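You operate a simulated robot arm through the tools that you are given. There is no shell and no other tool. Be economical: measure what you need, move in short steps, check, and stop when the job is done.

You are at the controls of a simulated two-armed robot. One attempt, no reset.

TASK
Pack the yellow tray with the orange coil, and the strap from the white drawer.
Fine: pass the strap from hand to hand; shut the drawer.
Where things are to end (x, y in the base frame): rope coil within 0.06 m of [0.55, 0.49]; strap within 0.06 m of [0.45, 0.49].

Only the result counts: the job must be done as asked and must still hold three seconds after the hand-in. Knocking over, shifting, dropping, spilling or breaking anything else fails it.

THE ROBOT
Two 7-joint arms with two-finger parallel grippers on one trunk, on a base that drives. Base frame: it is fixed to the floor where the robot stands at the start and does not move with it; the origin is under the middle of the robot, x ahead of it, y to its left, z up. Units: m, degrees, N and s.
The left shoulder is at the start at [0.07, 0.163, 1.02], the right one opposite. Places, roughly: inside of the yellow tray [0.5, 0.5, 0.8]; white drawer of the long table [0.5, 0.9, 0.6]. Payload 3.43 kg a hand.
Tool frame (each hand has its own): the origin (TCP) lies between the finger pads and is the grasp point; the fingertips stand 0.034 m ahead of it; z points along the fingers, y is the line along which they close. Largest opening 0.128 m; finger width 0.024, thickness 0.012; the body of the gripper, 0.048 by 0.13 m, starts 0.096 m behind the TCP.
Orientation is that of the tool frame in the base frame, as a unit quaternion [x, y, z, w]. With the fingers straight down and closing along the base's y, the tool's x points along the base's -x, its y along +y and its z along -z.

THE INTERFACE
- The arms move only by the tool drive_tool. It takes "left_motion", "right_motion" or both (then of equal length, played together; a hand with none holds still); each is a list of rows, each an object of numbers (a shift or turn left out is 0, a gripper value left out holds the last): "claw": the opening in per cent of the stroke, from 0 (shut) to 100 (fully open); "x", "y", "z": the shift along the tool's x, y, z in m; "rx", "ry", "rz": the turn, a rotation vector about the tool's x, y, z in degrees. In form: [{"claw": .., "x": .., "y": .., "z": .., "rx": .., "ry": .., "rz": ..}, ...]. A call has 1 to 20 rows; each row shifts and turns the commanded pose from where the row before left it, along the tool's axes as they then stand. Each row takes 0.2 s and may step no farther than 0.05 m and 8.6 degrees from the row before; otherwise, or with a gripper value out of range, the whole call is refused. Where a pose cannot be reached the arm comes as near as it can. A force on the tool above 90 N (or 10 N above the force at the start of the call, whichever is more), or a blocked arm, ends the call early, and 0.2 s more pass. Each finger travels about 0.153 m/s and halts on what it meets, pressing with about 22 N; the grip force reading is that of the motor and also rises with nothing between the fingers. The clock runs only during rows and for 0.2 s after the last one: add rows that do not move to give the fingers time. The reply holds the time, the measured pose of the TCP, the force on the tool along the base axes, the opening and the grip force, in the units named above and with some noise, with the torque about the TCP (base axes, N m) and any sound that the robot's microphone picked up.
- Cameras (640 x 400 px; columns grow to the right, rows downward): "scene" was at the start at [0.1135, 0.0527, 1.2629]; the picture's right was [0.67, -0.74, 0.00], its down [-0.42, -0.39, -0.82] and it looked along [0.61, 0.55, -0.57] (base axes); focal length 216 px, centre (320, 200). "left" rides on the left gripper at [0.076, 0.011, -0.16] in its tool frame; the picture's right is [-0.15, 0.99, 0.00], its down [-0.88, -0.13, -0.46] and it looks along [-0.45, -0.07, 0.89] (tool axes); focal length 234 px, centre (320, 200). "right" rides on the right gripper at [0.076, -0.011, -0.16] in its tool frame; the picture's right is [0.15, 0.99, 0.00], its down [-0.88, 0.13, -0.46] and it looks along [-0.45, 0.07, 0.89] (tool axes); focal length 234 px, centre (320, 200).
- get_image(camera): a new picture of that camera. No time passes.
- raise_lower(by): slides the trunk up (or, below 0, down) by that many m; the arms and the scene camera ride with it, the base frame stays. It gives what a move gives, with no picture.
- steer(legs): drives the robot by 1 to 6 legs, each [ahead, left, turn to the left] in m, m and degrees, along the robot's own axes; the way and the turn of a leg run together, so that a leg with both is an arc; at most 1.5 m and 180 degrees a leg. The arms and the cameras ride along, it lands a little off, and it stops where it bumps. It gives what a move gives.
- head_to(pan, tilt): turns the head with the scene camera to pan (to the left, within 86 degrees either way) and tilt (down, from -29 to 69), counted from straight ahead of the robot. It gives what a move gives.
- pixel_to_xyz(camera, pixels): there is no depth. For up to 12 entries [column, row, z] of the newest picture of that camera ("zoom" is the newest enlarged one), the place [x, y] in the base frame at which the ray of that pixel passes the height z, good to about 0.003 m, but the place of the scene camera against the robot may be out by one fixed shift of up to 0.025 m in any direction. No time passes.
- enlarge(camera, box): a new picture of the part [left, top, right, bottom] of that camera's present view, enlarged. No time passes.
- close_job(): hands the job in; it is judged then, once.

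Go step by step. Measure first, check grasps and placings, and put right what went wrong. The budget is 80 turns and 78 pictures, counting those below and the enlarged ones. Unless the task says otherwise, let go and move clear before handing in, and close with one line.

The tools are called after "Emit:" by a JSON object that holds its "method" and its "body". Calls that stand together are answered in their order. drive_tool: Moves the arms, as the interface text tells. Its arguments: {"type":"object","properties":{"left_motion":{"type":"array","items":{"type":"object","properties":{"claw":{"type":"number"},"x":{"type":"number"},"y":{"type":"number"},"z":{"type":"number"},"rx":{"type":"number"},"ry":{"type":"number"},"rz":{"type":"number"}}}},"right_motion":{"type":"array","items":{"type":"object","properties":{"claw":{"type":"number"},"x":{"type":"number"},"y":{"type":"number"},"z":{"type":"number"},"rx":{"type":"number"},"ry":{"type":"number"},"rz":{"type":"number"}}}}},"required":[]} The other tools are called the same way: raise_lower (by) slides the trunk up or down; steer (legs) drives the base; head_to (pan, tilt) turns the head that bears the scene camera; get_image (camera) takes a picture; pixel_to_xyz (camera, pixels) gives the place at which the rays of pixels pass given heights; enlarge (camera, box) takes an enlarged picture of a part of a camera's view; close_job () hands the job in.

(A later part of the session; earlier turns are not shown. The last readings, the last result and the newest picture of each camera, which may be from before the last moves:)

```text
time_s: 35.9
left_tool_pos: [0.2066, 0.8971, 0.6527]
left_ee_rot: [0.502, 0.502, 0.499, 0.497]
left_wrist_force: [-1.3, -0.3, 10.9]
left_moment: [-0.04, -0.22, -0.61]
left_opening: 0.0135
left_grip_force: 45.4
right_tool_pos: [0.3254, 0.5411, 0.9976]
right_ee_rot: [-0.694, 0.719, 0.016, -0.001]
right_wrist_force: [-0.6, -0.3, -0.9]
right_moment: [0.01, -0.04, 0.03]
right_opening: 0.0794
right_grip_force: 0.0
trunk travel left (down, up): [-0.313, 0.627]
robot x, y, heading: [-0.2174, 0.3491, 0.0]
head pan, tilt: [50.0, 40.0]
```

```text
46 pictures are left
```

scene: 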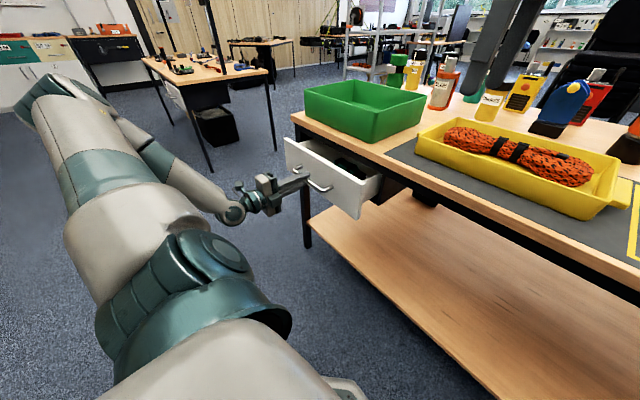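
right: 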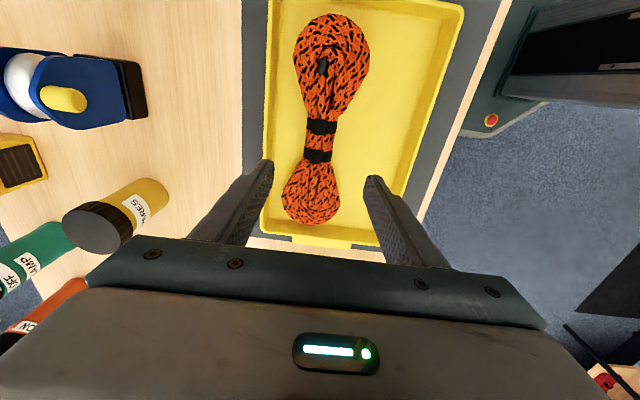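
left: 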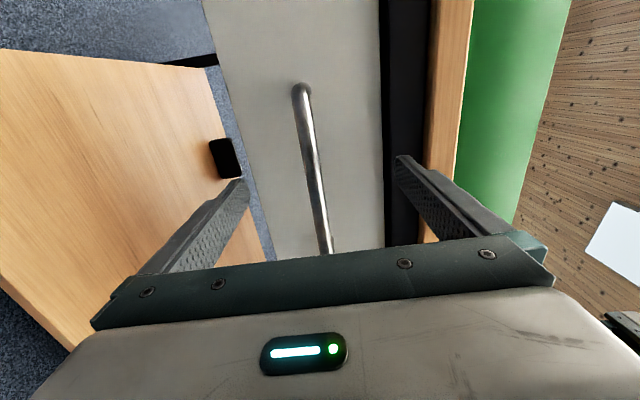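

The drawer slides (hand at x 0.207, low force). I'll keep pulling.

Emit:
{"method": "drive_tool", "body": {"left_motion": [{"z": -0.02}, {"z": -0.02}, {"z": -0.02}, {"z": -0.02}, {"z": -0.02}, {"z": -0.02}, {}]}}

Emit:
{"method": "get_image", "body": {"camera": "scene"}}

```text
time_s: 37.5
left_tool_pos: [0.0888, 0.8971, 0.6541]
left_ee_rot: [0.501, 0.503, 0.498, 0.497]
left_wrist_force: [-1.2, 8.8, 13.2]
left_moment: [0.0, -0.19, 0.14]
left_opening: 0.0136
left_grip_force: 44.5
right_tool_pos: [0.3247, 0.5417, 0.9966]
right_ee_rot: [-0.695, 0.719, 0.016, -0.001]
right_wrist_force: [0.1, 0.0, -0.4]
right_moment: [-0.02, 0.01, 0.02]
right_opening: 0.0795
right_grip_force: 0.0
trunk travel left (down, up): [-0.313, 0.627]
robot x, y, heading: [-0.2202, 0.3495, -0.2]
head pan, tilt: [50.0, 40.0]
```

```text
45 pictures are left
```

scene: 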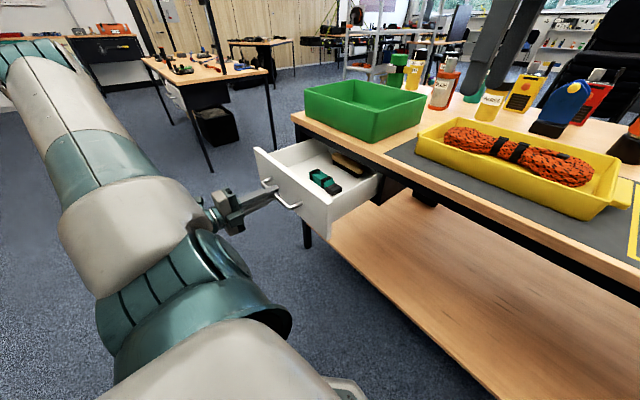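

Two items show inside: a green-black one at (325,181) and a tan-black one at (348,165). I'll pull a bit farther and zoom in.

Emit:
{"method": "drive_tool", "body": {"left_motion": [{"z": -0.02}, {"z": -0.02}, {"z": -0.02}, {}]}}

Emit:
{"method": "enlarge", "body": {"camera": "scene", "box": [230, 110, 410, 240]}}

```text
time_s: 38.5
left_tool_pos: [0.0309, 0.8964, 0.6532]
left_ee_rot: [0.502, 0.503, 0.496, 0.498]
left_wrist_force: [33.6, 13.2, 8.1]
left_moment: [0.07, -0.1, 0.1]
left_opening: 0.0138
left_grip_force: 44.9
right_tool_pos: [0.3298, 0.5418, 0.9957]
right_ee_rot: [-0.694, 0.72, 0.017, -0.002]
right_wrist_force: [-0.8, -1.3, 0.8]
right_moment: [0.01, 0.0, 0.01]
right_opening: 0.0796
right_grip_force: 0.0
trunk travel left (down, up): [-0.313, 0.627]
robot x, y, heading: [-0.2229, 0.3513, 0.0]
head pan, tilt: [50.0, 40.0]
```

```text
3.08 times, centred on (320, 175) of scene
```

zoom: 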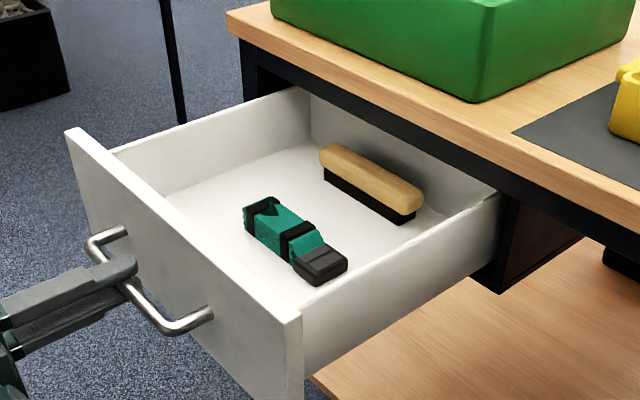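

The drawer is at its stop, with the green strap and a brush inside. I'll release the handle, back off, and raise the hand.

Emit:
{"method": "drive_tool", "body": {"left_motion": [{"z": 0.008}, {"claw": 50}, {}, {}, {"z": -0.03}, {"z": -0.03}, {"y": 0.04}, {"y": 0.05}, {"y": 0.05}, {"y": 0.05}, {"y": 0.05}, {"y": 0.05}, {}]}}

```text
time_s: 41.3
left_tool_pos: [-0.0286, 0.9036, 0.8743]
left_ee_rot: [0.502, 0.503, 0.497, 0.497]
left_wrist_force: [0.1, 0.5, -0.1]
left_moment: [0.02, 0.02, -0.01]
left_opening: 0.0641
left_grip_force: 0.0
left hand out of reach, approached as far as the arm can: row 11, 12
right_tool_pos: [0.3267, 0.5419, 0.9976]
right_ee_rot: [-0.694, 0.719, 0.017, 0.0]
right_wrist_force: [0.0, 0.2, 0.6]
right_moment: [-0.02, 0.0, -0.01]
right_opening: 0.0794
right_grip_force: 0.0
trunk travel left (down, up): [-0.313, 0.627]
robot x, y, heading: [-0.2202, 0.3495, -0.1]
head pan, tilt: [50.0, 40.0]
```

Now I'll turn the hand back to pointing down.

Emit:
{"method": "drive_tool", "body": {"left_motion": [{"rx": 4.95, "ry": 4.95, "rz": -4.95, "claw": 100}, {"rx": 4.95, "ry": 4.95, "rz": -4.95}, {"rx": 4.95, "ry": 4.95, "rz": -4.95}, {"rx": 4.95, "ry": 4.95, "rz": -4.95}, {"rx": 4.95, "ry": 4.95, "rz": -4.95}, {"rx": 4.95, "ry": 4.95, "rz": -4.95}, {"rx": 4.95, "ry": 4.95, "rz": -4.95}, {"rx": 4.95, "ry": 4.95, "rz": -4.95}, {"rx": 4.95, "ry": 4.95, "rz": -4.95}, {"rx": 4.95, "ry": 4.95, "rz": -4.95}, {"rx": 4.95, "ry": 4.95, "rz": -4.95}, {"rx": 4.95, "ry": 4.95, "rz": -4.95}, {"rx": 4.95, "ry": 4.95, "rz": -4.95}, {"rx": 4.95, "ry": 4.95, "rz": -4.95}, {}]}}

Emit:
{"method": "get_image", "body": {"camera": "scene"}}

Emit:
{"method": "get_image", "body": {"camera": "left"}}

```text
time_s: 44.5
left_tool_pos: [-0.1579, 0.9531, 0.8307]
left_ee_rot: [-0.002, 1.0, -0.001, -0.004]
left_wrist_force: [0.2, 0.2, -0.2]
left_moment: [-0.03, -0.01, 0.0]
left_opening: 0.1278
left_grip_force: 0.0
left hand out of reach, approached as far as the arm can: row 1, 2, 3, 4, 5, 6, 7, 8, 9, 10, 11, 12, 13, 14
right_tool_pos: [0.3269, 0.5414, 0.9977]
right_ee_rot: [-0.694, 0.72, 0.017, 0.0]
right_wrist_force: [-0.2, -0.7, -0.5]
right_moment: [0.0, -0.02, 0.01]
right_opening: 0.0791
right_grip_force: 0.0
trunk travel left (down, up): [-0.313, 0.627]
robot x, y, heading: [-0.2194, 0.3504, -0.0]
head pan, tilt: [50.0, 40.0]
```

```text
43 pictures are left
```

scene: 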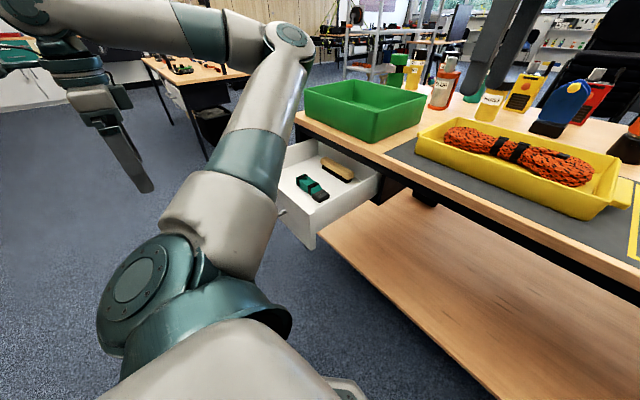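

```text
42 pictures are left
```

left: 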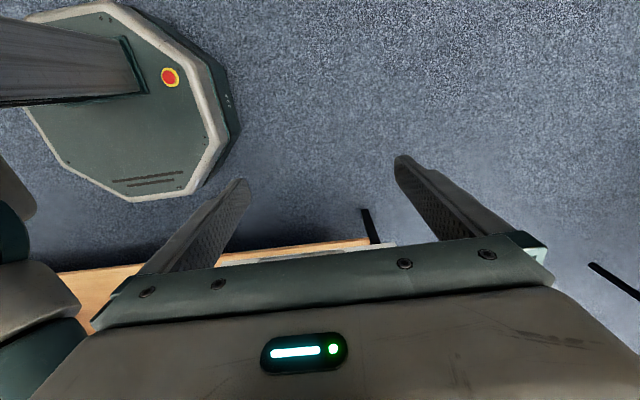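

The hand points down but sits far back at x −0.16. I'll raise the trunk 0.12 m, then bring the hand over the drawer.

Emit:
{"method": "raise_lower", "body": {"by": 0.12}}

Emit:
{"method": "drive_tool", "body": {"left_motion": [{"x": -0.033, "y": -0.005}, {"x": -0.033, "y": -0.005}, {"x": -0.033, "y": -0.005}, {"x": -0.033, "y": -0.005}, {"x": -0.033, "y": -0.005}, {"x": -0.033, "y": -0.005}, {"x": -0.033, "y": -0.005}, {"x": -0.033, "y": -0.005}, {"x": -0.033, "y": -0.005}, {}]}}

Emit:
{"method": "get_image", "body": {"camera": "left"}}

Emit:
{"method": "get_image", "body": {"camera": "scene"}}

```text
time_s: 46.0
left_tool_pos: [-0.1573, 0.9517, 0.9494]
left_ee_rot: [-0.001, 1.0, -0.001, -0.004]
left_wrist_force: [0.6, 0.8, -0.7]
left_moment: [-0.02, 0.02, 0.0]
left_opening: 0.1282
left_grip_force: 0.0
right_tool_pos: [0.3267, 0.5423, 1.1156]
right_ee_rot: [-0.695, 0.719, 0.017, -0.002]
right_wrist_force: [-0.5, 0.2, 1.0]
right_moment: [-0.01, -0.01, -0.02]
right_opening: 0.0793
right_grip_force: 0.1
trunk travel left (down, up): [-0.433, 0.507]
robot x, y, heading: [-0.2223, 0.3509, -0.1]
head pan, tilt: [50.0, 40.0]
```

```text
time_s: 48.2
left_tool_pos: [-0.1112, 1.0002, 1.0162]
left_ee_rot: [-0.001, 1.0, -0.002, -0.004]
left_wrist_force: [-0.7, -0.5, 0.0]
left_moment: [0.01, -0.01, -0.01]
left_opening: 0.1278
left_grip_force: 0.1
left hand out of reach, approached as far as the arm can: row 1, 2, 3, 4, 5, 6, 7, 8, 9
right_tool_pos: [0.3261, 0.5413, 1.1171]
right_ee_rot: [-0.695, 0.719, 0.016, -0.001]
right_wrist_force: [0.0, 0.0, -0.6]
right_moment: [0.0, 0.0, -0.01]
right_opening: 0.0793
right_grip_force: 0.0
trunk travel left (down, up): [-0.433, 0.507]
robot x, y, heading: [-0.2219, 0.3486, -0.0]
head pan, tilt: [50.0, 40.0]
```

```text
41 pictures are left
```

left: 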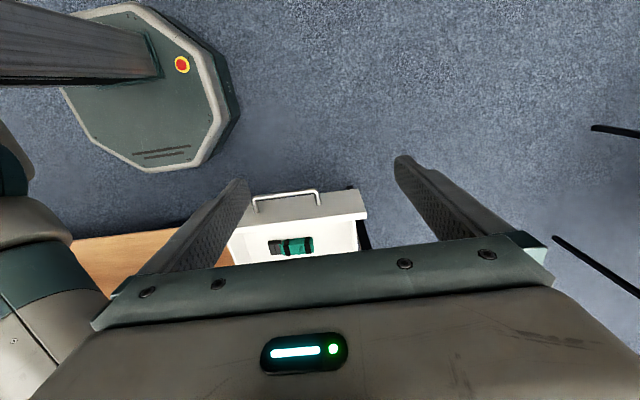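

```text
40 pictures are left
```

scene: 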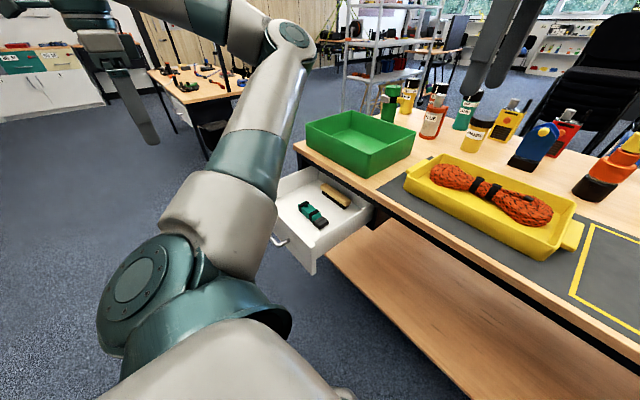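

The arm is caught in an awkward elbow-forward branch. I'll reverse: turn the fingers forward again, go back to the known good pose near (0.10,1.08,1.09), then turn down there.

Emit:
{"method": "drive_tool", "body": {"left_motion": [{"rx": -4.95, "ry": -4.95, "rz": 4.95}, {"rx": -4.95, "ry": -4.95, "rz": 4.95}, {"rx": -4.95, "ry": -4.95, "rz": 4.95}, {"rx": -4.95, "ry": -4.95, "rz": 4.95}, {"rx": -4.95, "ry": -4.95, "rz": 4.95}, {"rx": -4.95, "ry": -4.95, "rz": 4.95}, {"rx": -4.95, "ry": -4.95, "rz": 4.95}, {"rx": -4.95, "ry": -4.95, "rz": 4.95}, {"rx": -4.95, "ry": -4.95, "rz": 4.95}, {"rx": -4.95, "ry": -4.95, "rz": 4.95}, {"rx": -4.95, "ry": -4.95, "rz": 4.95}, {"rx": -4.95, "ry": -4.95, "rz": 4.95}, {"rx": -4.95, "ry": -4.95, "rz": 4.95}, {"rx": -4.95, "ry": -4.95, "rz": 4.95}, {}]}}

Emit:
{"method": "get_image", "body": {"camera": "scene"}}

```text
time_s: 51.4
left_tool_pos: [-0.1115, 1.0019, 1.0143]
left_ee_rot: [0.502, 0.503, 0.497, 0.498]
left_wrist_force: [0.1, -0.4, -0.3]
left_moment: [-0.01, -0.01, -0.02]
left_opening: 0.128
left_grip_force: 0.0
left hand out of reach, approached as far as the arm can: row 7
right_tool_pos: [0.3264, 0.541, 1.1154]
right_ee_rot: [-0.694, 0.719, 0.018, -0.001]
right_wrist_force: [-0.1, -0.5, 0.1]
right_moment: [-0.03, 0.01, -0.03]
right_opening: 0.0792
right_grip_force: 0.1
trunk travel left (down, up): [-0.433, 0.507]
robot x, y, heading: [-0.2225, 0.3513, 0.1]
head pan, tilt: [50.0, 40.0]
```

```text
39 pictures are left
```

scene: 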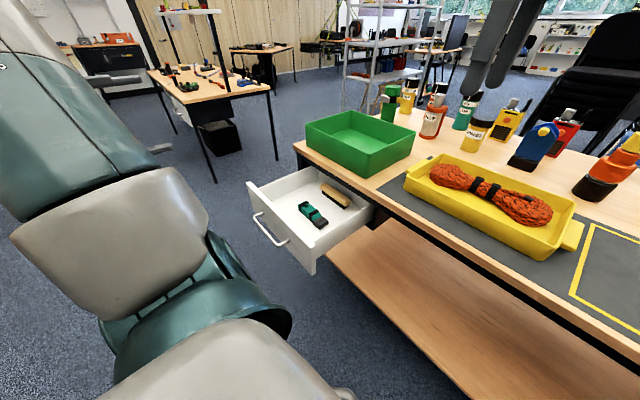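

The elbow is back in its normal place. I'll move forward and up to the good pose, then turn the hand down.

Emit:
{"method": "drive_tool", "body": {"left_motion": [{"x": 0.012, "y": 0.016, "z": 0.045}, {"x": 0.012, "y": 0.016, "z": 0.045}, {"x": 0.012, "y": 0.016, "z": 0.045}, {"x": 0.012, "y": 0.016, "z": 0.045}, {"x": 0.012, "y": 0.016, "z": 0.045}, {}, {"rx": 4.95, "ry": 4.95, "rz": -4.95}, {"rx": 4.95, "ry": 4.95, "rz": -4.95}, {"rx": 4.95, "ry": 4.95, "rz": -4.95}, {"rx": 4.95, "ry": 4.95, "rz": -4.95}, {"rx": 4.95, "ry": 4.95, "rz": -4.95}, {"rx": 4.95, "ry": 4.95, "rz": -4.95}, {"rx": 4.95, "ry": 4.95, "rz": -4.95}, {"rx": 4.95, "ry": 4.95, "rz": -4.95}, {"rx": 4.95, "ry": 4.95, "rz": -4.95}, {"rx": 4.95, "ry": 4.95, "rz": -4.95}, {"rx": 4.95, "ry": 4.95, "rz": -4.95}, {"rx": 4.95, "ry": 4.95, "rz": -4.95}, {"rx": 4.95, "ry": 4.95, "rz": -4.95}, {"rx": 4.95, "ry": 4.95, "rz": -4.95}]}}

Emit:
{"method": "get_image", "body": {"camera": "left"}}

Emit:
{"method": "get_image", "body": {"camera": "scene"}}

```text
time_s: 55.6
left_tool_pos: [0.0426, 1.1474, 1.0581]
left_ee_rot: [-0.002, 1.0, -0.001, -0.005]
left_wrist_force: [-0.4, 0.2, -0.4]
left_moment: [0.03, -0.01, 0.02]
left_opening: 0.1279
left_grip_force: 0.0
left hand out of reach, approached as far as the arm can: row 2, 3, 4, 5, 7, 8, 9, 10, 11
right_tool_pos: [0.3252, 0.5419, 1.1173]
right_ee_rot: [-0.694, 0.72, 0.017, 0.0]
right_wrist_force: [-0.5, 0.0, -0.8]
right_moment: [0.01, 0.0, 0.03]
right_opening: 0.0792
right_grip_force: 0.0
trunk travel left (down, up): [-0.433, 0.507]
robot x, y, heading: [-0.2203, 0.3505, 0.1]
head pan, tilt: [50.0, 40.0]
```

```text
38 pictures are left
```

left: 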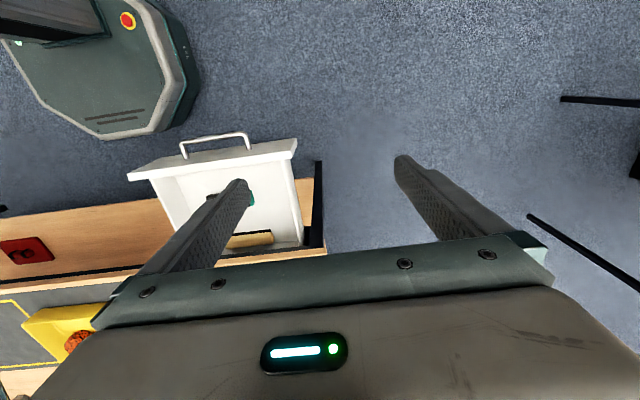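

```text
37 pictures are left
```

scene: 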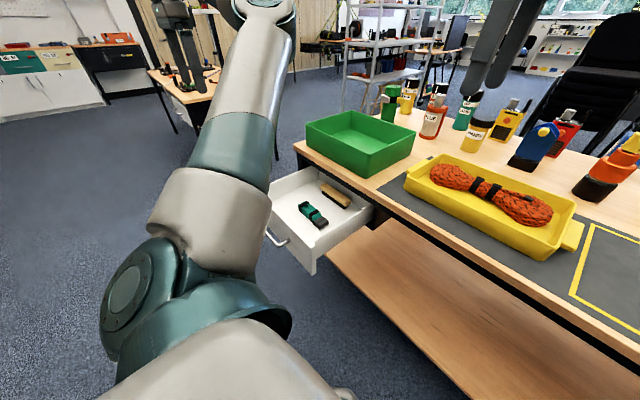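

The hand is extended and pointing down. I'll bring it in toward the drawer at height.

Emit:
{"method": "drive_tool", "body": {"left_motion": [{"x": -0.014, "y": -0.025, "z": -0.006}, {"x": -0.014, "y": -0.025, "z": -0.006}, {"x": -0.014, "y": -0.025, "z": -0.006}, {"x": -0.014, "y": -0.025, "z": -0.006}, {"x": -0.014, "y": -0.025, "z": -0.006}, {"x": -0.014, "y": -0.025}, {"x": -0.014, "y": -0.025}, {"x": -0.014, "y": -0.025}, {}]}}

Emit:
{"method": "get_image", "body": {"camera": "left"}}

```text
time_s: 57.6
left_tool_pos: [0.0657, 1.1436, 1.0667]
left_ee_rot: [-0.001, 1.0, -0.001, -0.004]
left_wrist_force: [0.2, -0.2, 0.2]
left_moment: [-0.01, 0.03, -0.04]
left_opening: 0.1279
left_grip_force: 0.1
left hand out of reach, approached as far as the arm can: row 1, 2, 3, 4, 5, 6, 7, 8
right_tool_pos: [0.3263, 0.5409, 1.1171]
right_ee_rot: [-0.694, 0.72, 0.017, 0.0]
right_wrist_force: [0.5, 0.5, 0.2]
right_moment: [0.0, 0.0, -0.02]
right_opening: 0.0794
right_grip_force: 0.0
trunk travel left (down, up): [-0.433, 0.507]
robot x, y, heading: [-0.2202, 0.3509, -0.0]
head pan, tilt: [50.0, 40.0]
```

```text
36 pictures are left
```

left: 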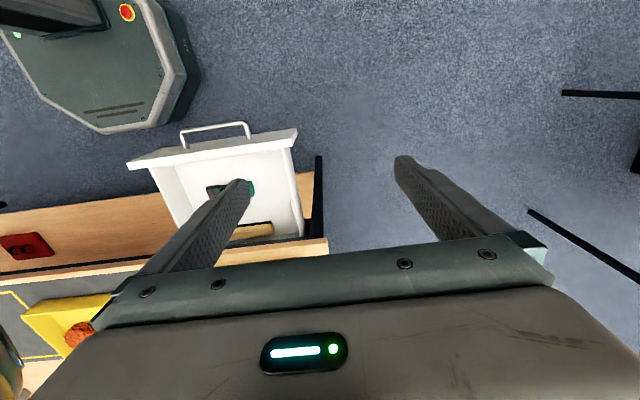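

The arm seems bound by wrist roll. The strap runs along y, so I want the fingers closing along x anyway; I'll roll the hand +90°, which matches the comfortable forward pose, then move in.

Emit:
{"method": "drive_tool", "body": {"left_motion": [{"rz": 8.2}, {"rz": 8.2}, {"rz": 8.2}, {"rz": 8.2}, {"rz": 8.2}, {"rz": 8.2}, {"rz": 8.2}, {"rz": 8.2}, {"rz": 8.2}, {"rz": 8.2}, {"rz": 8}, {}, {"x": -0.03, "y": 0.012}, {"x": -0.03, "y": 0.012}, {"x": -0.03, "y": 0.012}, {"x": -0.03, "y": 0.012}, {"x": -0.03, "y": 0.012}, {}]}}

Emit:
{"method": "get_image", "body": {"camera": "left"}}

Emit:
{"method": "get_image", "body": {"camera": "scene"}}

```text
time_s: 61.4
left_tool_pos: [0.0661, 1.1446, 1.0658]
left_ee_rot: [0.706, 0.708, -0.004, -0.003]
left_wrist_force: [-0.6, -0.7, 0.9]
left_moment: [0.04, -0.01, -0.01]
left_opening: 0.1281
left_grip_force: 0.0
left hand out of reach, approached as far as the arm can: row 13, 14, 15, 16, 17
right_tool_pos: [0.3247, 0.5411, 1.1168]
right_ee_rot: [-0.695, 0.719, 0.017, 0.0]
right_wrist_force: [0.6, 0.6, 0.3]
right_moment: [0.03, 0.03, -0.01]
right_opening: 0.0796
right_grip_force: 0.1
trunk travel left (down, up): [-0.433, 0.507]
robot x, y, heading: [-0.2211, 0.353, -0.1]
head pan, tilt: [50.0, 40.0]
```

```text
35 pictures are left
```

left: 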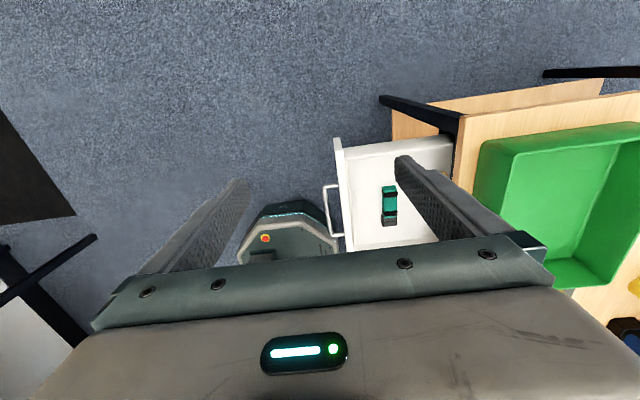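

```text
34 pictures are left
```

scene: 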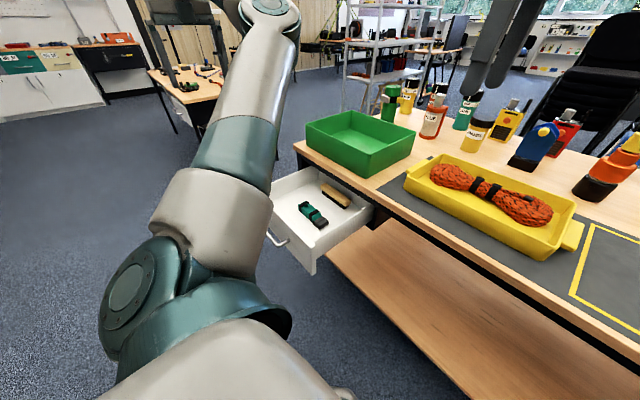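

The −y move was refused outright: the elbow is on the wrong branch, which began when I raised the hand close to the body. I'll raise the trunk for clearance, pitch the hand forward, and retrace the way I came in.

Emit:
{"method": "raise_lower", "body": {"by": 0.267}}

Emit:
{"method": "drive_tool", "body": {"left_motion": [{"rx": -8.2}, {"rx": -8.2}, {"rx": -8.2}, {"rx": -8.2}, {"rx": -8.2}, {"rx": -8.2}, {"rx": -8.2}, {"rx": -8.2}, {"rx": -8.2}, {"rx": -8.2}, {"rx": -8}, {}, {"x": -0.03, "y": -0.01, "z": -0.03}, {"x": -0.03, "y": -0.01, "z": -0.03}, {"x": -0.03, "y": -0.01, "z": -0.03}, {"x": -0.03, "y": -0.02, "z": -0.03}, {"y": -0.04}, {"y": -0.04}, {"y": -0.04}, {}]}}

Emit:
{"method": "get_image", "body": {"camera": "scene"}}

```text
time_s: 64.1
left_tool_pos: [0.0654, 1.1423, 1.332]
left_ee_rot: [0.707, 0.707, -0.003, -0.003]
left_wrist_force: [-1.1, -0.3, 0.1]
left_moment: [-0.01, 0.01, 0.03]
left_opening: 0.1281
left_grip_force: 0.1
right_tool_pos: [0.3261, 0.5417, 1.3839]
right_ee_rot: [-0.695, 0.719, 0.017, -0.001]
right_wrist_force: [-0.8, -0.2, -0.2]
right_moment: [-0.01, -0.01, 0.01]
right_opening: 0.0796
right_grip_force: 0.1
trunk travel left (down, up): [-0.7, 0.24]
robot x, y, heading: [-0.221, 0.346, 0.2]
head pan, tilt: [50.0, 40.0]
```

```text
time_s: 68.3
left_tool_pos: [-0.0532, 1.0235, 1.162]
left_ee_rot: [0.502, 0.503, 0.497, 0.498]
left_wrist_force: [0.0, -0.5, -0.3]
left_moment: [-0.02, 0.01, 0.02]
left_opening: 0.1281
left_grip_force: 0.0
right_tool_pos: [0.3278, 0.5412, 1.3835]
right_ee_rot: [-0.694, 0.72, 0.018, -0.001]
right_wrist_force: [0.4, -1.0, -1.0]
right_moment: [0.0, -0.01, 0.02]
right_opening: 0.0794
right_grip_force: 0.1
trunk travel left (down, up): [-0.7, 0.24]
robot x, y, heading: [-0.2179, 0.3503, -0.2]
head pan, tilt: [50.0, 40.0]
```

```text
33 pictures are left
```

scene: 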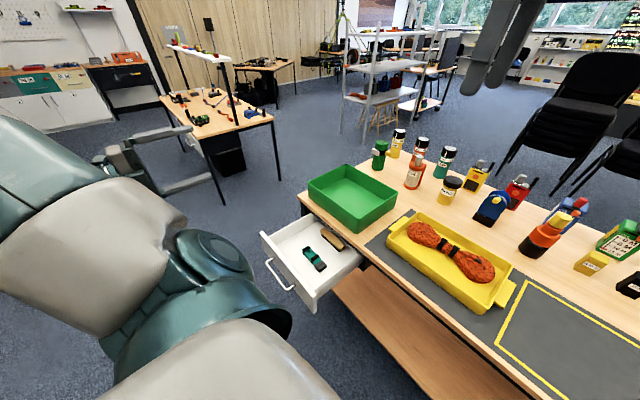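

All rows were reached this time. I'll lower a bit more and push forward into the known good region.

Emit:
{"method": "drive_tool", "body": {"left_motion": [{"x": -0.02, "y": -0.035}, {"x": -0.02, "y": -0.035}, {"x": -0.02, "y": -0.035}, {"x": -0.02, "z": 0.03}, {"x": -0.02, "z": 0.04}, {"x": -0.02, "z": 0.04}, {"z": 0.04}, {"z": 0.04}, {"z": 0.04}, {"z": 0.04}, {}]}}

Emit:
{"method": "get_image", "body": {"camera": "scene"}}

```text
time_s: 70.7
left_tool_pos: [0.2142, 0.9037, 1.057]
left_ee_rot: [0.501, 0.502, 0.498, 0.498]
left_wrist_force: [-0.2, -0.2, 0.3]
left_moment: [0.02, -0.03, 0.0]
left_opening: 0.1281
left_grip_force: 0.0
right_tool_pos: [0.3253, 0.541, 1.3843]
right_ee_rot: [-0.695, 0.719, 0.016, -0.001]
right_wrist_force: [-1.0, -0.2, 0.0]
right_moment: [0.0, -0.03, -0.01]
right_opening: 0.0796
right_grip_force: 0.1
trunk travel left (down, up): [-0.7, 0.24]
robot x, y, heading: [-0.2216, 0.353, 0.3]
head pan, tilt: [50.0, 40.0]
```

```text
32 pictures are left
```

scene: 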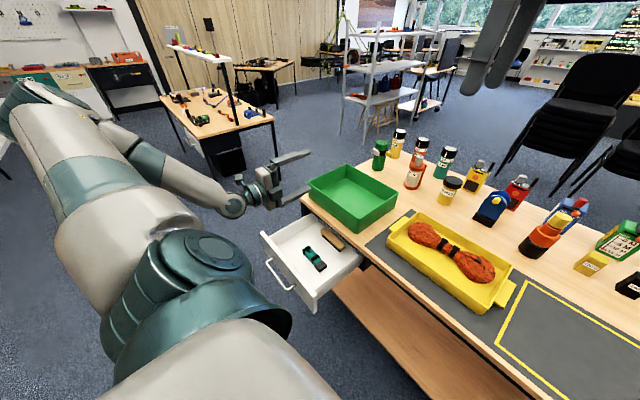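

The elbow is in a good posture. I'll pitch the hand straight down from here.

Emit:
{"method": "drive_tool", "body": {"left_motion": [{"rx": 8.2}, {"rx": 8.2}, {"rx": 8.2}, {"rx": 8.2}, {"rx": 8.2}, {"rx": 8.2}, {"rx": 8.2}, {"rx": 8.2}, {"rx": 8.2}, {"rx": 8.2}, {"rx": 8}, {}]}}

Emit:
{"method": "get_image", "body": {"camera": "scene"}}

Emit:
{"method": "get_image", "body": {"camera": "left"}}

```text
time_s: 73.3
left_tool_pos: [0.2144, 0.9048, 1.0573]
left_ee_rot: [0.707, 0.707, -0.003, -0.003]
left_wrist_force: [-1.0, 0.3, -0.5]
left_moment: [0.02, 0.01, -0.02]
left_opening: 0.1278
left_grip_force: 0.1
right_tool_pos: [0.3262, 0.5402, 1.3847]
right_ee_rot: [-0.695, 0.719, 0.017, 0.0]
right_wrist_force: [0.1, -0.8, -0.6]
right_moment: [0.01, 0.03, 0.01]
right_opening: 0.0792
right_grip_force: 0.1
trunk travel left (down, up): [-0.7, 0.24]
robot x, y, heading: [-0.2208, 0.3501, 0.2]
head pan, tilt: [50.0, 40.0]
```

```text
31 pictures are left
```

scene: 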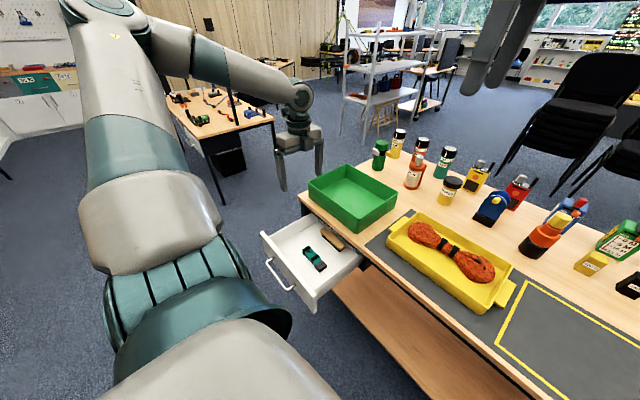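

```text
30 pictures are left
```

left: 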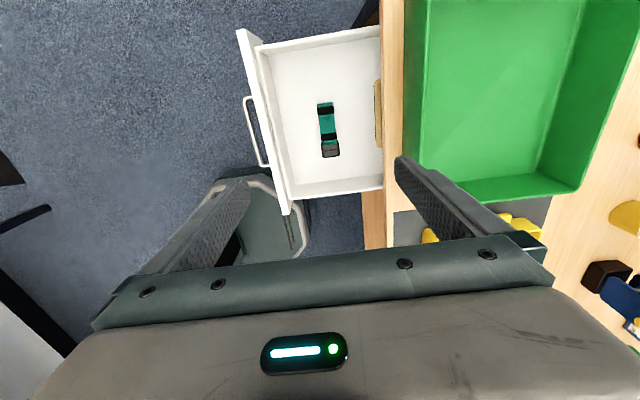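

The hand is cleanly above the drawer and the strap shows at left-camera (328,130). I'll measure it.

Emit:
{"method": "pixel_to_xyz", "body": {"camera": "left", "pixels": [[328, 131, 0.62], [328, 131, 0.65], [325, 104, 0.63], [331, 156, 0.63], [318, 131, 0.63], [338, 131, 0.63], [285, 196, 0.7], [258, 47, 0.7], [378, 185, 0.7]]}}

Emit:
{"method": "pixel_to_xyz", "body": {"camera": "scene", "pixels": [[314, 259, 0.58], [314, 259, 0.6], [314, 259, 0.62], [314, 259, 0.64], [314, 259, 0.66], [314, 298, 0.7], [314, 298, 0.67], [261, 233, 0.7], [261, 233, 0.73]]}}

Emit:
{"method": "enlarge", "body": {"camera": "left", "box": [230, 20, 410, 220]}}

```text
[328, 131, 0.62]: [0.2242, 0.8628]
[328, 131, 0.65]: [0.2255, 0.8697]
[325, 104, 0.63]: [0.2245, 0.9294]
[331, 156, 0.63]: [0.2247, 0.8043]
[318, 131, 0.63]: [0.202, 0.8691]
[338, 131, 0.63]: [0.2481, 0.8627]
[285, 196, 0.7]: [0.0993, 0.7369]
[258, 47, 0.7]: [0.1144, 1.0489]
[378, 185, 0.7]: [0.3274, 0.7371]
```

```text
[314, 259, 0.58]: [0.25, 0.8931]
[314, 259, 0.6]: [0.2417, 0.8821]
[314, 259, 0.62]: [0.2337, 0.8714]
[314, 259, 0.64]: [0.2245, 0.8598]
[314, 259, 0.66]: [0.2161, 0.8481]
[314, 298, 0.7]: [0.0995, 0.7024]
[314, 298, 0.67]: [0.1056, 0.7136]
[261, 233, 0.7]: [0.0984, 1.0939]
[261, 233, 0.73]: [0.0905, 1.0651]
```

```text
2.00 times, centred on (320, 120) of left
```

zoom: 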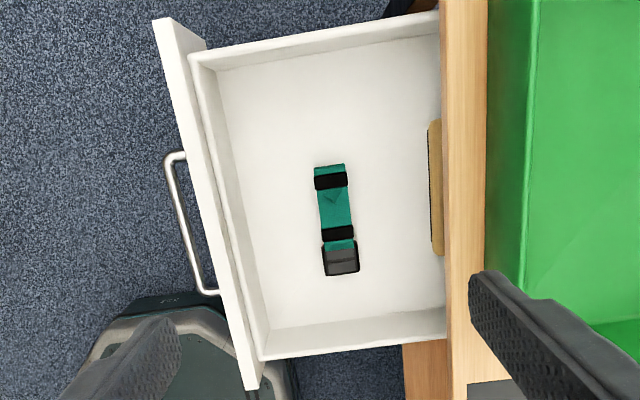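

The strap spans y 0.80–0.93 at x≈0.2245, along y and about 0.045 wide. I'll align over its far end (y≈0.893) so the near end stays free for the right hand, then lower the trunk.

Emit:
{"method": "drive_tool", "body": {"left_motion": [{"x": -0.012, "y": 0.01, "claw": 72}, {}, {}]}}

Emit:
{"method": "raise_lower", "body": {"by": -0.3}}

Emit:
{"method": "get_image", "body": {"camera": "left"}}

Emit:
{"method": "get_image", "body": {"camera": "scene"}}

```text
time_s: 74.1
left_tool_pos: [0.2233, 0.8917, 1.0568]
left_ee_rot: [0.707, 0.708, -0.004, -0.003]
left_wrist_force: [0.5, -1.2, 0.6]
left_moment: [0.01, 0.03, -0.02]
left_opening: 0.0923
left_grip_force: 0.0
right_tool_pos: [0.3252, 0.5412, 1.3835]
right_ee_rot: [-0.695, 0.719, 0.017, 0.0]
right_wrist_force: [-0.3, -0.3, 0.5]
right_moment: [-0.01, 0.0, -0.02]
right_opening: 0.0793
right_grip_force: 0.0
trunk travel left (down, up): [-0.7, 0.24]
robot x, y, heading: [-0.2216, 0.3513, 0.1]
head pan, tilt: [50.0, 40.0]
```

```text
time_s: 77.1
left_tool_pos: [0.2234, 0.891, 0.7574]
left_ee_rot: [0.706, 0.708, -0.003, -0.002]
left_wrist_force: [0.0, 0.5, 0.2]
left_moment: [0.0, 0.04, 0.0]
left_opening: 0.0923
left_grip_force: 0.0
right_tool_pos: [0.3274, 0.5406, 1.0832]
right_ee_rot: [-0.694, 0.719, 0.016, 0.0]
right_wrist_force: [-0.3, 0.8, 0.2]
right_moment: [0.01, 0.03, 0.03]
right_opening: 0.0793
right_grip_force: 0.0
trunk travel left (down, up): [-0.4, 0.54]
robot x, y, heading: [-0.223, 0.3535, -0.3]
head pan, tilt: [50.0, 40.0]
```

```text
28 pictures are left
```

left: 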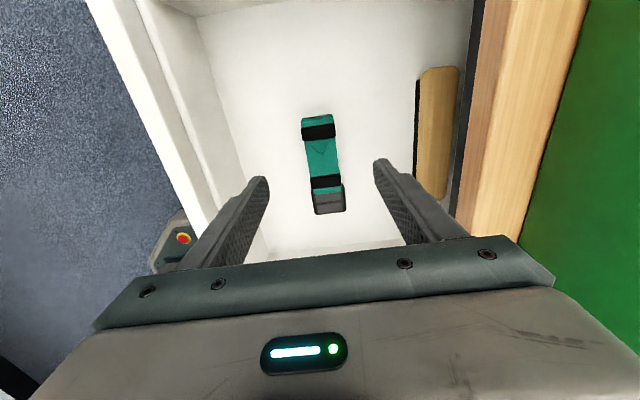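

```text
27 pictures are left
```

scene: 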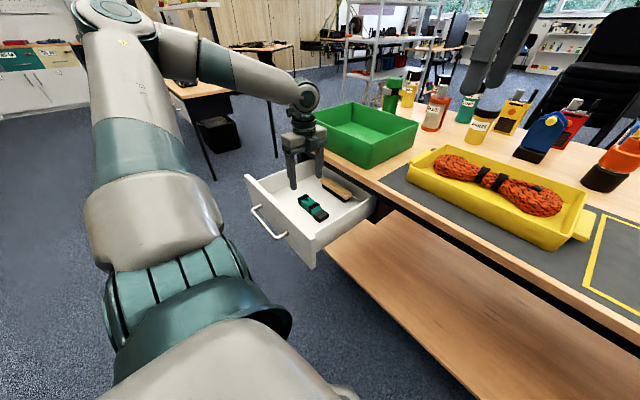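

I'll re-measure the strap from this closer view to fix its height.

Emit:
{"method": "pixel_to_xyz", "body": {"camera": "left", "pixels": [[317, 118, 0.64], [317, 118, 0.62], [330, 212, 0.64], [330, 212, 0.62], [322, 155, 0.64], [322, 155, 0.62], [305, 155, 0.63], [340, 155, 0.63], [460, 75, 0.64]]}}

```text
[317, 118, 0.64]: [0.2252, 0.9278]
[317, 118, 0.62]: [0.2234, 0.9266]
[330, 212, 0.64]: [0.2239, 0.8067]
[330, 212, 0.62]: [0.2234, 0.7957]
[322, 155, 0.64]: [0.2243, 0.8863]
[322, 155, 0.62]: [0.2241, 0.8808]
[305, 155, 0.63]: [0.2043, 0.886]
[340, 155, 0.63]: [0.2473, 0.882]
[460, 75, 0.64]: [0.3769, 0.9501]
```

The strap top is near z≈0.63. I'll descend to TCP 0.655 and check clearance.

Emit:
{"method": "drive_tool", "body": {"left_motion": [{"z": 0.04}, {"z": 0.035}, {"z": 0.02}, {"z": 0.007, "x": 0.001}, {}]}}

Emit:
{"method": "enlarge", "body": {"camera": "scene", "box": [240, 100, 400, 280]}}

Emit:
{"method": "get_image", "body": {"camera": "left"}}

```text
time_s: 78.3
left_tool_pos: [0.2242, 0.8928, 0.6563]
left_ee_rot: [0.706, 0.708, -0.003, -0.002]
left_wrist_force: [0.7, -0.6, 0.1]
left_moment: [-0.02, 0.02, 0.0]
left_opening: 0.0921
left_grip_force: 0.1
right_tool_pos: [0.326, 0.5409, 1.0831]
right_ee_rot: [-0.695, 0.719, 0.017, -0.001]
right_wrist_force: [-0.2, -1.0, -0.1]
right_moment: [0.01, -0.02, 0.01]
right_opening: 0.0793
right_grip_force: 0.1
trunk travel left (down, up): [-0.4, 0.54]
robot x, y, heading: [-0.2192, 0.3524, -0.0]
head pan, tilt: [50.0, 40.0]
```

```text
2.22 times, centred on (320, 190) of scene
```

zoom: 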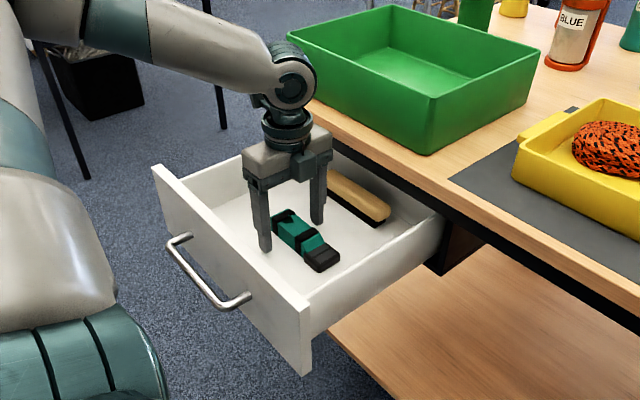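

```text
25 pictures are left
```

left: 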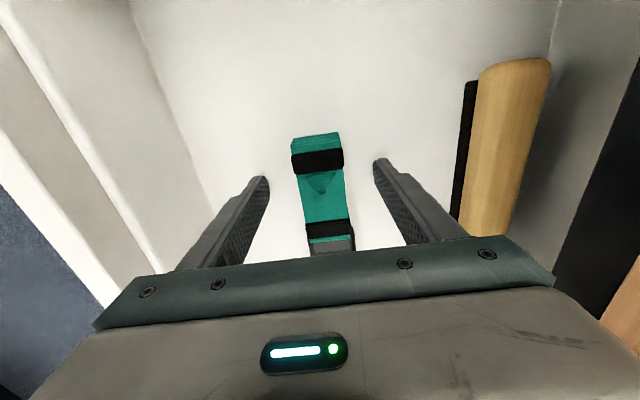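

The fingers straddle the strap. I'll descend in small steps to 0.642 and read the force.

Emit:
{"method": "drive_tool", "body": {"left_motion": [{"z": 0.005}, {"z": 0.005}, {"z": 0.004}, {}]}}

Emit:
{"method": "enlarge", "body": {"camera": "scene", "box": [270, 150, 360, 230]}}

```text
time_s: 79.4
left_tool_pos: [0.2293, 0.8931, 0.6532]
left_ee_rot: [0.707, 0.707, 0.007, 0.002]
left_wrist_force: [1.4, -4.6, 47.6]
left_moment: [-0.74, 2.36, 0.7]
left_opening: 0.0908
left_grip_force: 0.1
right_tool_pos: [0.3255, 0.5382, 1.0854]
right_ee_rot: [-0.694, 0.72, 0.018, 0.001]
right_wrist_force: [0.8, 0.1, -0.4]
right_moment: [0.03, 0.01, -0.01]
right_opening: 0.0795
right_grip_force: 0.0
trunk travel left (down, up): [-0.4, 0.54]
robot x, y, heading: [-0.2217, 0.3513, 0.2]
head pan, tilt: [50.0, 40.0]
stopped in row 4 (left hand): the force on the tool passed its limit (the readings are from after the stop); the commanded pose is now the measured one
```

```text
5.00 times, centred on (315, 190) of scene
```

zoom: 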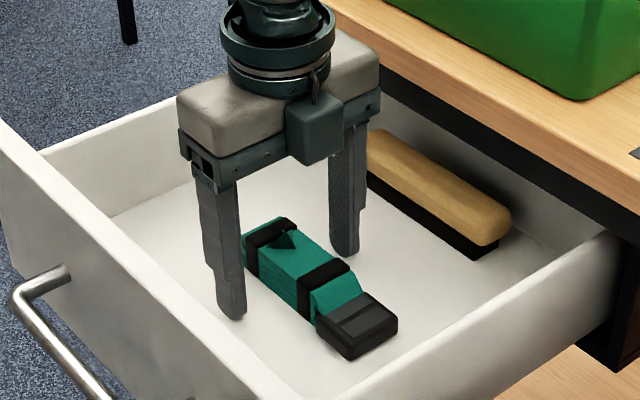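

The tips touched the drawer floor (z≈0.62). I'll lift 4 mm, recentre x by −5 mm, close, and lift.

Emit:
{"method": "drive_tool", "body": {"left_motion": [{"z": -0.004, "y": -0.003}, {}, {"claw": 0}, {}, {}, {}, {}, {"z": -0.02}, {"z": -0.03}, {}]}}

Emit:
{"method": "get_image", "body": {"camera": "left"}}

Emit:
{"method": "enlarge", "body": {"camera": "scene", "box": [240, 100, 400, 280]}}

```text
time_s: 81.6
left_tool_pos: [0.2232, 0.894, 0.6985]
left_ee_rot: [0.707, 0.708, 0.001, -0.003]
left_wrist_force: [-0.6, -1.2, -1.2]
left_moment: [0.04, 0.02, 0.01]
left_opening: 0.0375
left_grip_force: 22.2
right_tool_pos: [0.3265, 0.5425, 1.0833]
right_ee_rot: [-0.694, 0.719, 0.016, -0.001]
right_wrist_force: [0.2, 0.6, 0.4]
right_moment: [0.0, 0.01, 0.01]
right_opening: 0.079
right_grip_force: 0.1
trunk travel left (down, up): [-0.4, 0.54]
robot x, y, heading: [-0.2222, 0.3499, 0.2]
head pan, tilt: [50.0, 40.0]
```

```text
23 pictures are left
```

left: 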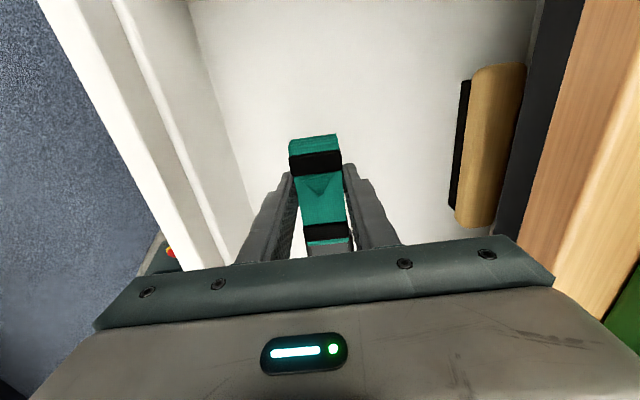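

```text
2.22 times, centred on (320, 190) of scene
```

zoom: 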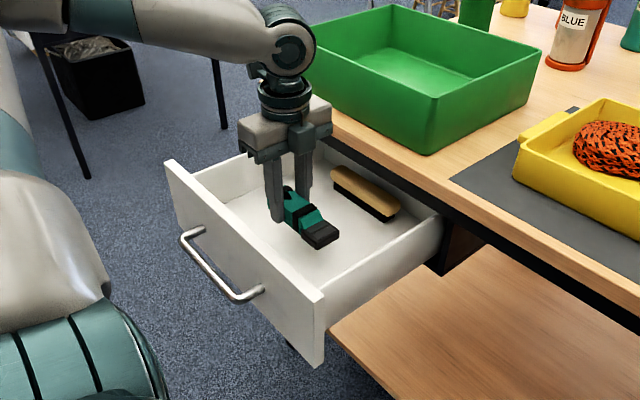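

The strap is held (opening 0.0375). I'll raise the trunk, lift the left hand clear, and move the right hand out to its own side.

Emit:
{"method": "raise_lower", "body": {"by": 0.1}}

Emit:
{"method": "drive_tool", "body": {"left_motion": [{"z": -0.045}, {"z": -0.045}, {"z": -0.045}, {"z": -0.045}, {"z": -0.045}, {"z": -0.025}, {}, {}, {}, {}], "right_motion": [{"x": 0.045}, {"x": 0.045}, {"x": 0.045}, {"x": 0.045}, {"x": 0.045}, {"x": 0.045}, {"x": 0.045}, {"x": 0.02}, {}, {}]}}

```text
time_s: 82.9
left_tool_pos: [0.223, 0.8935, 0.7978]
left_ee_rot: [0.707, 0.707, 0.003, -0.002]
left_wrist_force: [0.2, -0.6, -1.0]
left_moment: [0.05, 0.0, -0.01]
left_opening: 0.0375
left_grip_force: 21.7
right_tool_pos: [0.3258, 0.5428, 1.1834]
right_ee_rot: [-0.695, 0.719, 0.017, 0.0]
right_wrist_force: [-1.1, -1.2, 0.2]
right_moment: [0.0, 0.0, -0.03]
right_opening: 0.0792
right_grip_force: 0.0
trunk travel left (down, up): [-0.5, 0.44]
robot x, y, heading: [-0.2201, 0.3545, 0.1]
head pan, tilt: [50.0, 40.0]
```

```text
time_s: 85.1
left_tool_pos: [0.2239, 0.8932, 1.0491]
left_ee_rot: [0.707, 0.707, 0.002, -0.002]
left_wrist_force: [0.3, -0.1, -1.5]
left_moment: [0.01, 0.03, -0.01]
left_opening: 0.0377
left_grip_force: 22.0
right_tool_pos: [0.314, 0.2072, 1.1755]
right_ee_rot: [-0.695, 0.719, 0.017, -0.001]
right_wrist_force: [-0.1, 0.2, -0.5]
right_moment: [0.0, 0.01, 0.02]
right_opening: 0.0796
right_grip_force: 0.0
trunk travel left (down, up): [-0.5, 0.44]
robot x, y, heading: [-0.2199, 0.3509, 0.2]
head pan, tilt: [50.0, 40.0]
```

Both arms are clear. I'll bring the left hand with the strap to (0.25,0.48) and tilt the right hand 40° so its fingers point left-down for the take-over.

Emit:
{"method": "drive_tool", "body": {"left_motion": [{"x": -0.0413, "y": 0.0026}, {"x": -0.0413, "y": 0.0026}, {"x": -0.0413, "y": 0.0026}, {"x": -0.0413, "y": 0.0026}, {"x": -0.0413, "y": 0.0026}, {"x": -0.0413, "y": 0.0026}, {"x": -0.0413, "y": 0.0026}, {"x": -0.0413, "y": 0.0026}, {"x": -0.0413, "y": 0.0026}, {"x": -0.0413, "y": 0.0026}, {}], "right_motion": [{"rx": 1.38, "ry": 1.38, "rz": -1.95, "claw": 100}, {"ry": -8}, {"ry": -8}, {"ry": -8}, {"ry": -8}, {"ry": -8}, {}, {}, {}, {}, {}]}}

Emit:
{"method": "head_to", "body": {"pan": 15, "tilt": 35}}

Emit:
{"method": "get_image", "body": {"camera": "scene"}}

```text
time_s: 87.5
left_tool_pos: [0.2487, 0.4821, 1.0479]
left_ee_rot: [0.706, 0.708, 0.003, -0.001]
left_wrist_force: [-0.6, 0.6, -0.7]
left_moment: [0.03, -0.04, 0.01]
left_opening: 0.0376
left_grip_force: 22.5
right_tool_pos: [0.3133, 0.2076, 1.1766]
right_ee_rot: [-0.665, 0.665, 0.241, 0.241]
right_wrist_force: [0.0, 0.0, -0.4]
right_moment: [-0.04, -0.03, -0.05]
right_opening: 0.1282
right_grip_force: 0.2
trunk travel left (down, up): [-0.5, 0.44]
robot x, y, heading: [-0.2238, 0.3514, -0.0]
head pan, tilt: [50.0, 40.0]
```

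```text
time_s: 88.5
left_tool_pos: [0.2487, 0.4808, 1.0477]
left_ee_rot: [0.707, 0.707, 0.002, -0.002]
left_wrist_force: [0.1, -0.1, -1.5]
left_moment: [0.04, 0.01, 0.02]
left_opening: 0.0374
left_grip_force: 22.4
right_tool_pos: [0.3138, 0.2089, 1.1762]
right_ee_rot: [-0.664, 0.665, 0.242, 0.241]
right_wrist_force: [0.4, -0.6, 1.1]
right_moment: [0.01, -0.04, 0.03]
right_opening: 0.1277
right_grip_force: 0.1
trunk travel left (down, up): [-0.5, 0.44]
robot x, y, heading: [-0.2217, 0.3498, 0.2]
head pan, tilt: [15.0, 35.0]
```

```text
21 pictures are left
```

scene: 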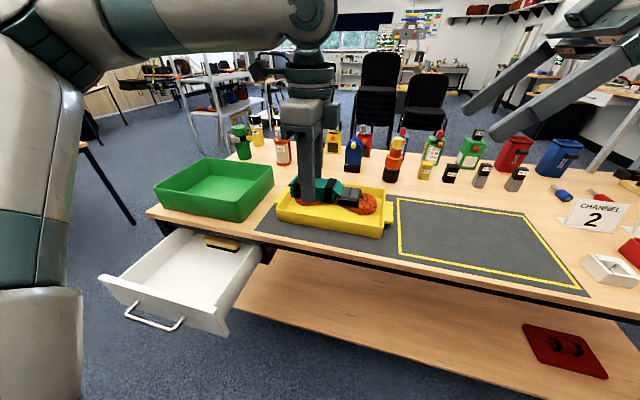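

The tilt is exact. I'll bring the right hand to a pre-grasp 0.12 m back along its approach to the buckle end.

Emit:
{"method": "drive_tool", "body": {"right_motion": [{"x": -0.0164, "y": 0.0163, "z": 0.0328}, {"x": -0.0164, "y": 0.0163, "z": 0.0328}, {"x": -0.0164, "y": 0.0163, "z": 0.0328}, {"x": -0.0164, "y": 0.0163, "z": 0.0328}, {}]}}

Emit:
{"method": "get_image", "body": {"camera": "right"}}

Emit:
{"method": "enlarge", "body": {"camera": "scene", "box": [220, 60, 460, 240]}}

```text
time_s: 89.7
left_tool_pos: [0.2499, 0.4803, 1.0487]
left_ee_rot: [0.707, 0.707, 0.001, -0.002]
left_wrist_force: [0.0, -0.2, -2.6]
left_moment: [0.06, -0.01, 0.02]
left_opening: 0.0378
left_grip_force: 22.1
right_tool_pos: [0.2497, 0.3419, 1.1179]
right_ee_rot: [-0.665, 0.665, 0.241, 0.241]
right_wrist_force: [0.1, 0.4, -0.1]
right_moment: [0.0, -0.01, 0.0]
right_opening: 0.1278
right_grip_force: 0.1
trunk travel left (down, up): [-0.5, 0.44]
robot x, y, heading: [-0.2218, 0.3539, 0.5]
head pan, tilt: [15.0, 35.0]
```

```text
20 pictures are left
```

right: 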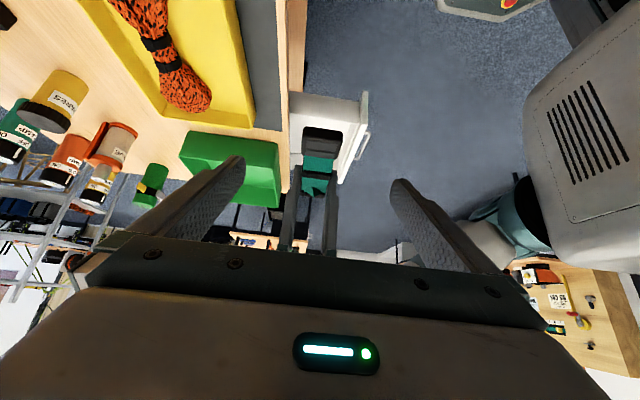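

```text
2.22 times, centred on (340, 150) of scene
```

zoom: 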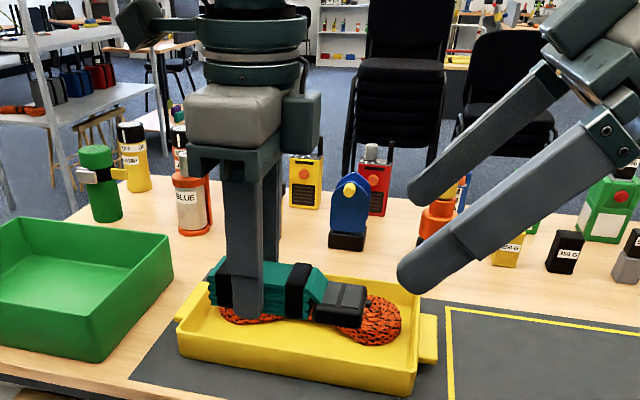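

The geometry is clear; the buckle end at right-camera (322,140) is centred between the fingers. I'll advance 0.12 m.

Emit:
{"method": "drive_tool", "body": {"right_motion": [{"z": 0.035}, {"z": 0.035}, {"z": 0.03}, {"z": 0.02}, {}]}}

Emit:
{"method": "get_image", "body": {"camera": "right"}}

Emit:
{"method": "enlarge", "body": {"camera": "scene", "box": [250, 60, 450, 240]}}

```text
time_s: 90.9
left_tool_pos: [0.2483, 0.4814, 1.0475]
left_ee_rot: [0.706, 0.708, 0.002, -0.002]
left_wrist_force: [-0.8, 0.0, -2.3]
left_moment: [0.06, -0.03, -0.01]
left_opening: 0.0376
left_grip_force: 21.8
right_tool_pos: [0.249, 0.4192, 1.0251]
right_ee_rot: [-0.664, 0.665, 0.242, 0.241]
right_wrist_force: [0.9, -0.7, 0.0]
right_moment: [0.01, 0.01, 0.01]
right_opening: 0.1284
right_grip_force: 0.0
trunk travel left (down, up): [-0.5, 0.44]
robot x, y, heading: [-0.2172, 0.3485, 0.1]
head pan, tilt: [15.0, 35.0]
```

```text
18 pictures are left
```

right: 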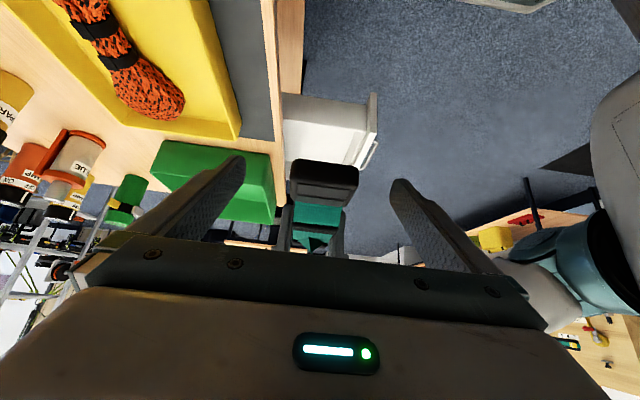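

```text
2.22 times, centred on (350, 150) of scene
```

zoom: 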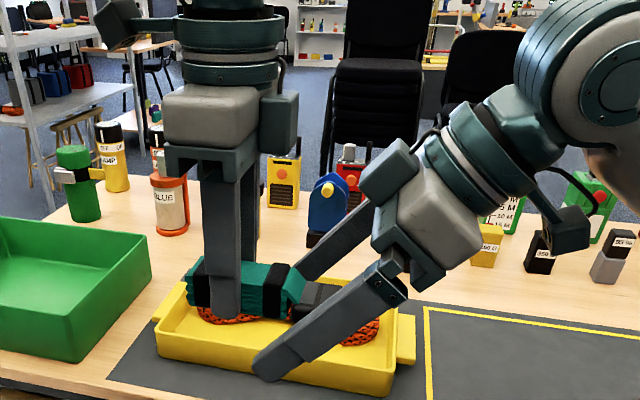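

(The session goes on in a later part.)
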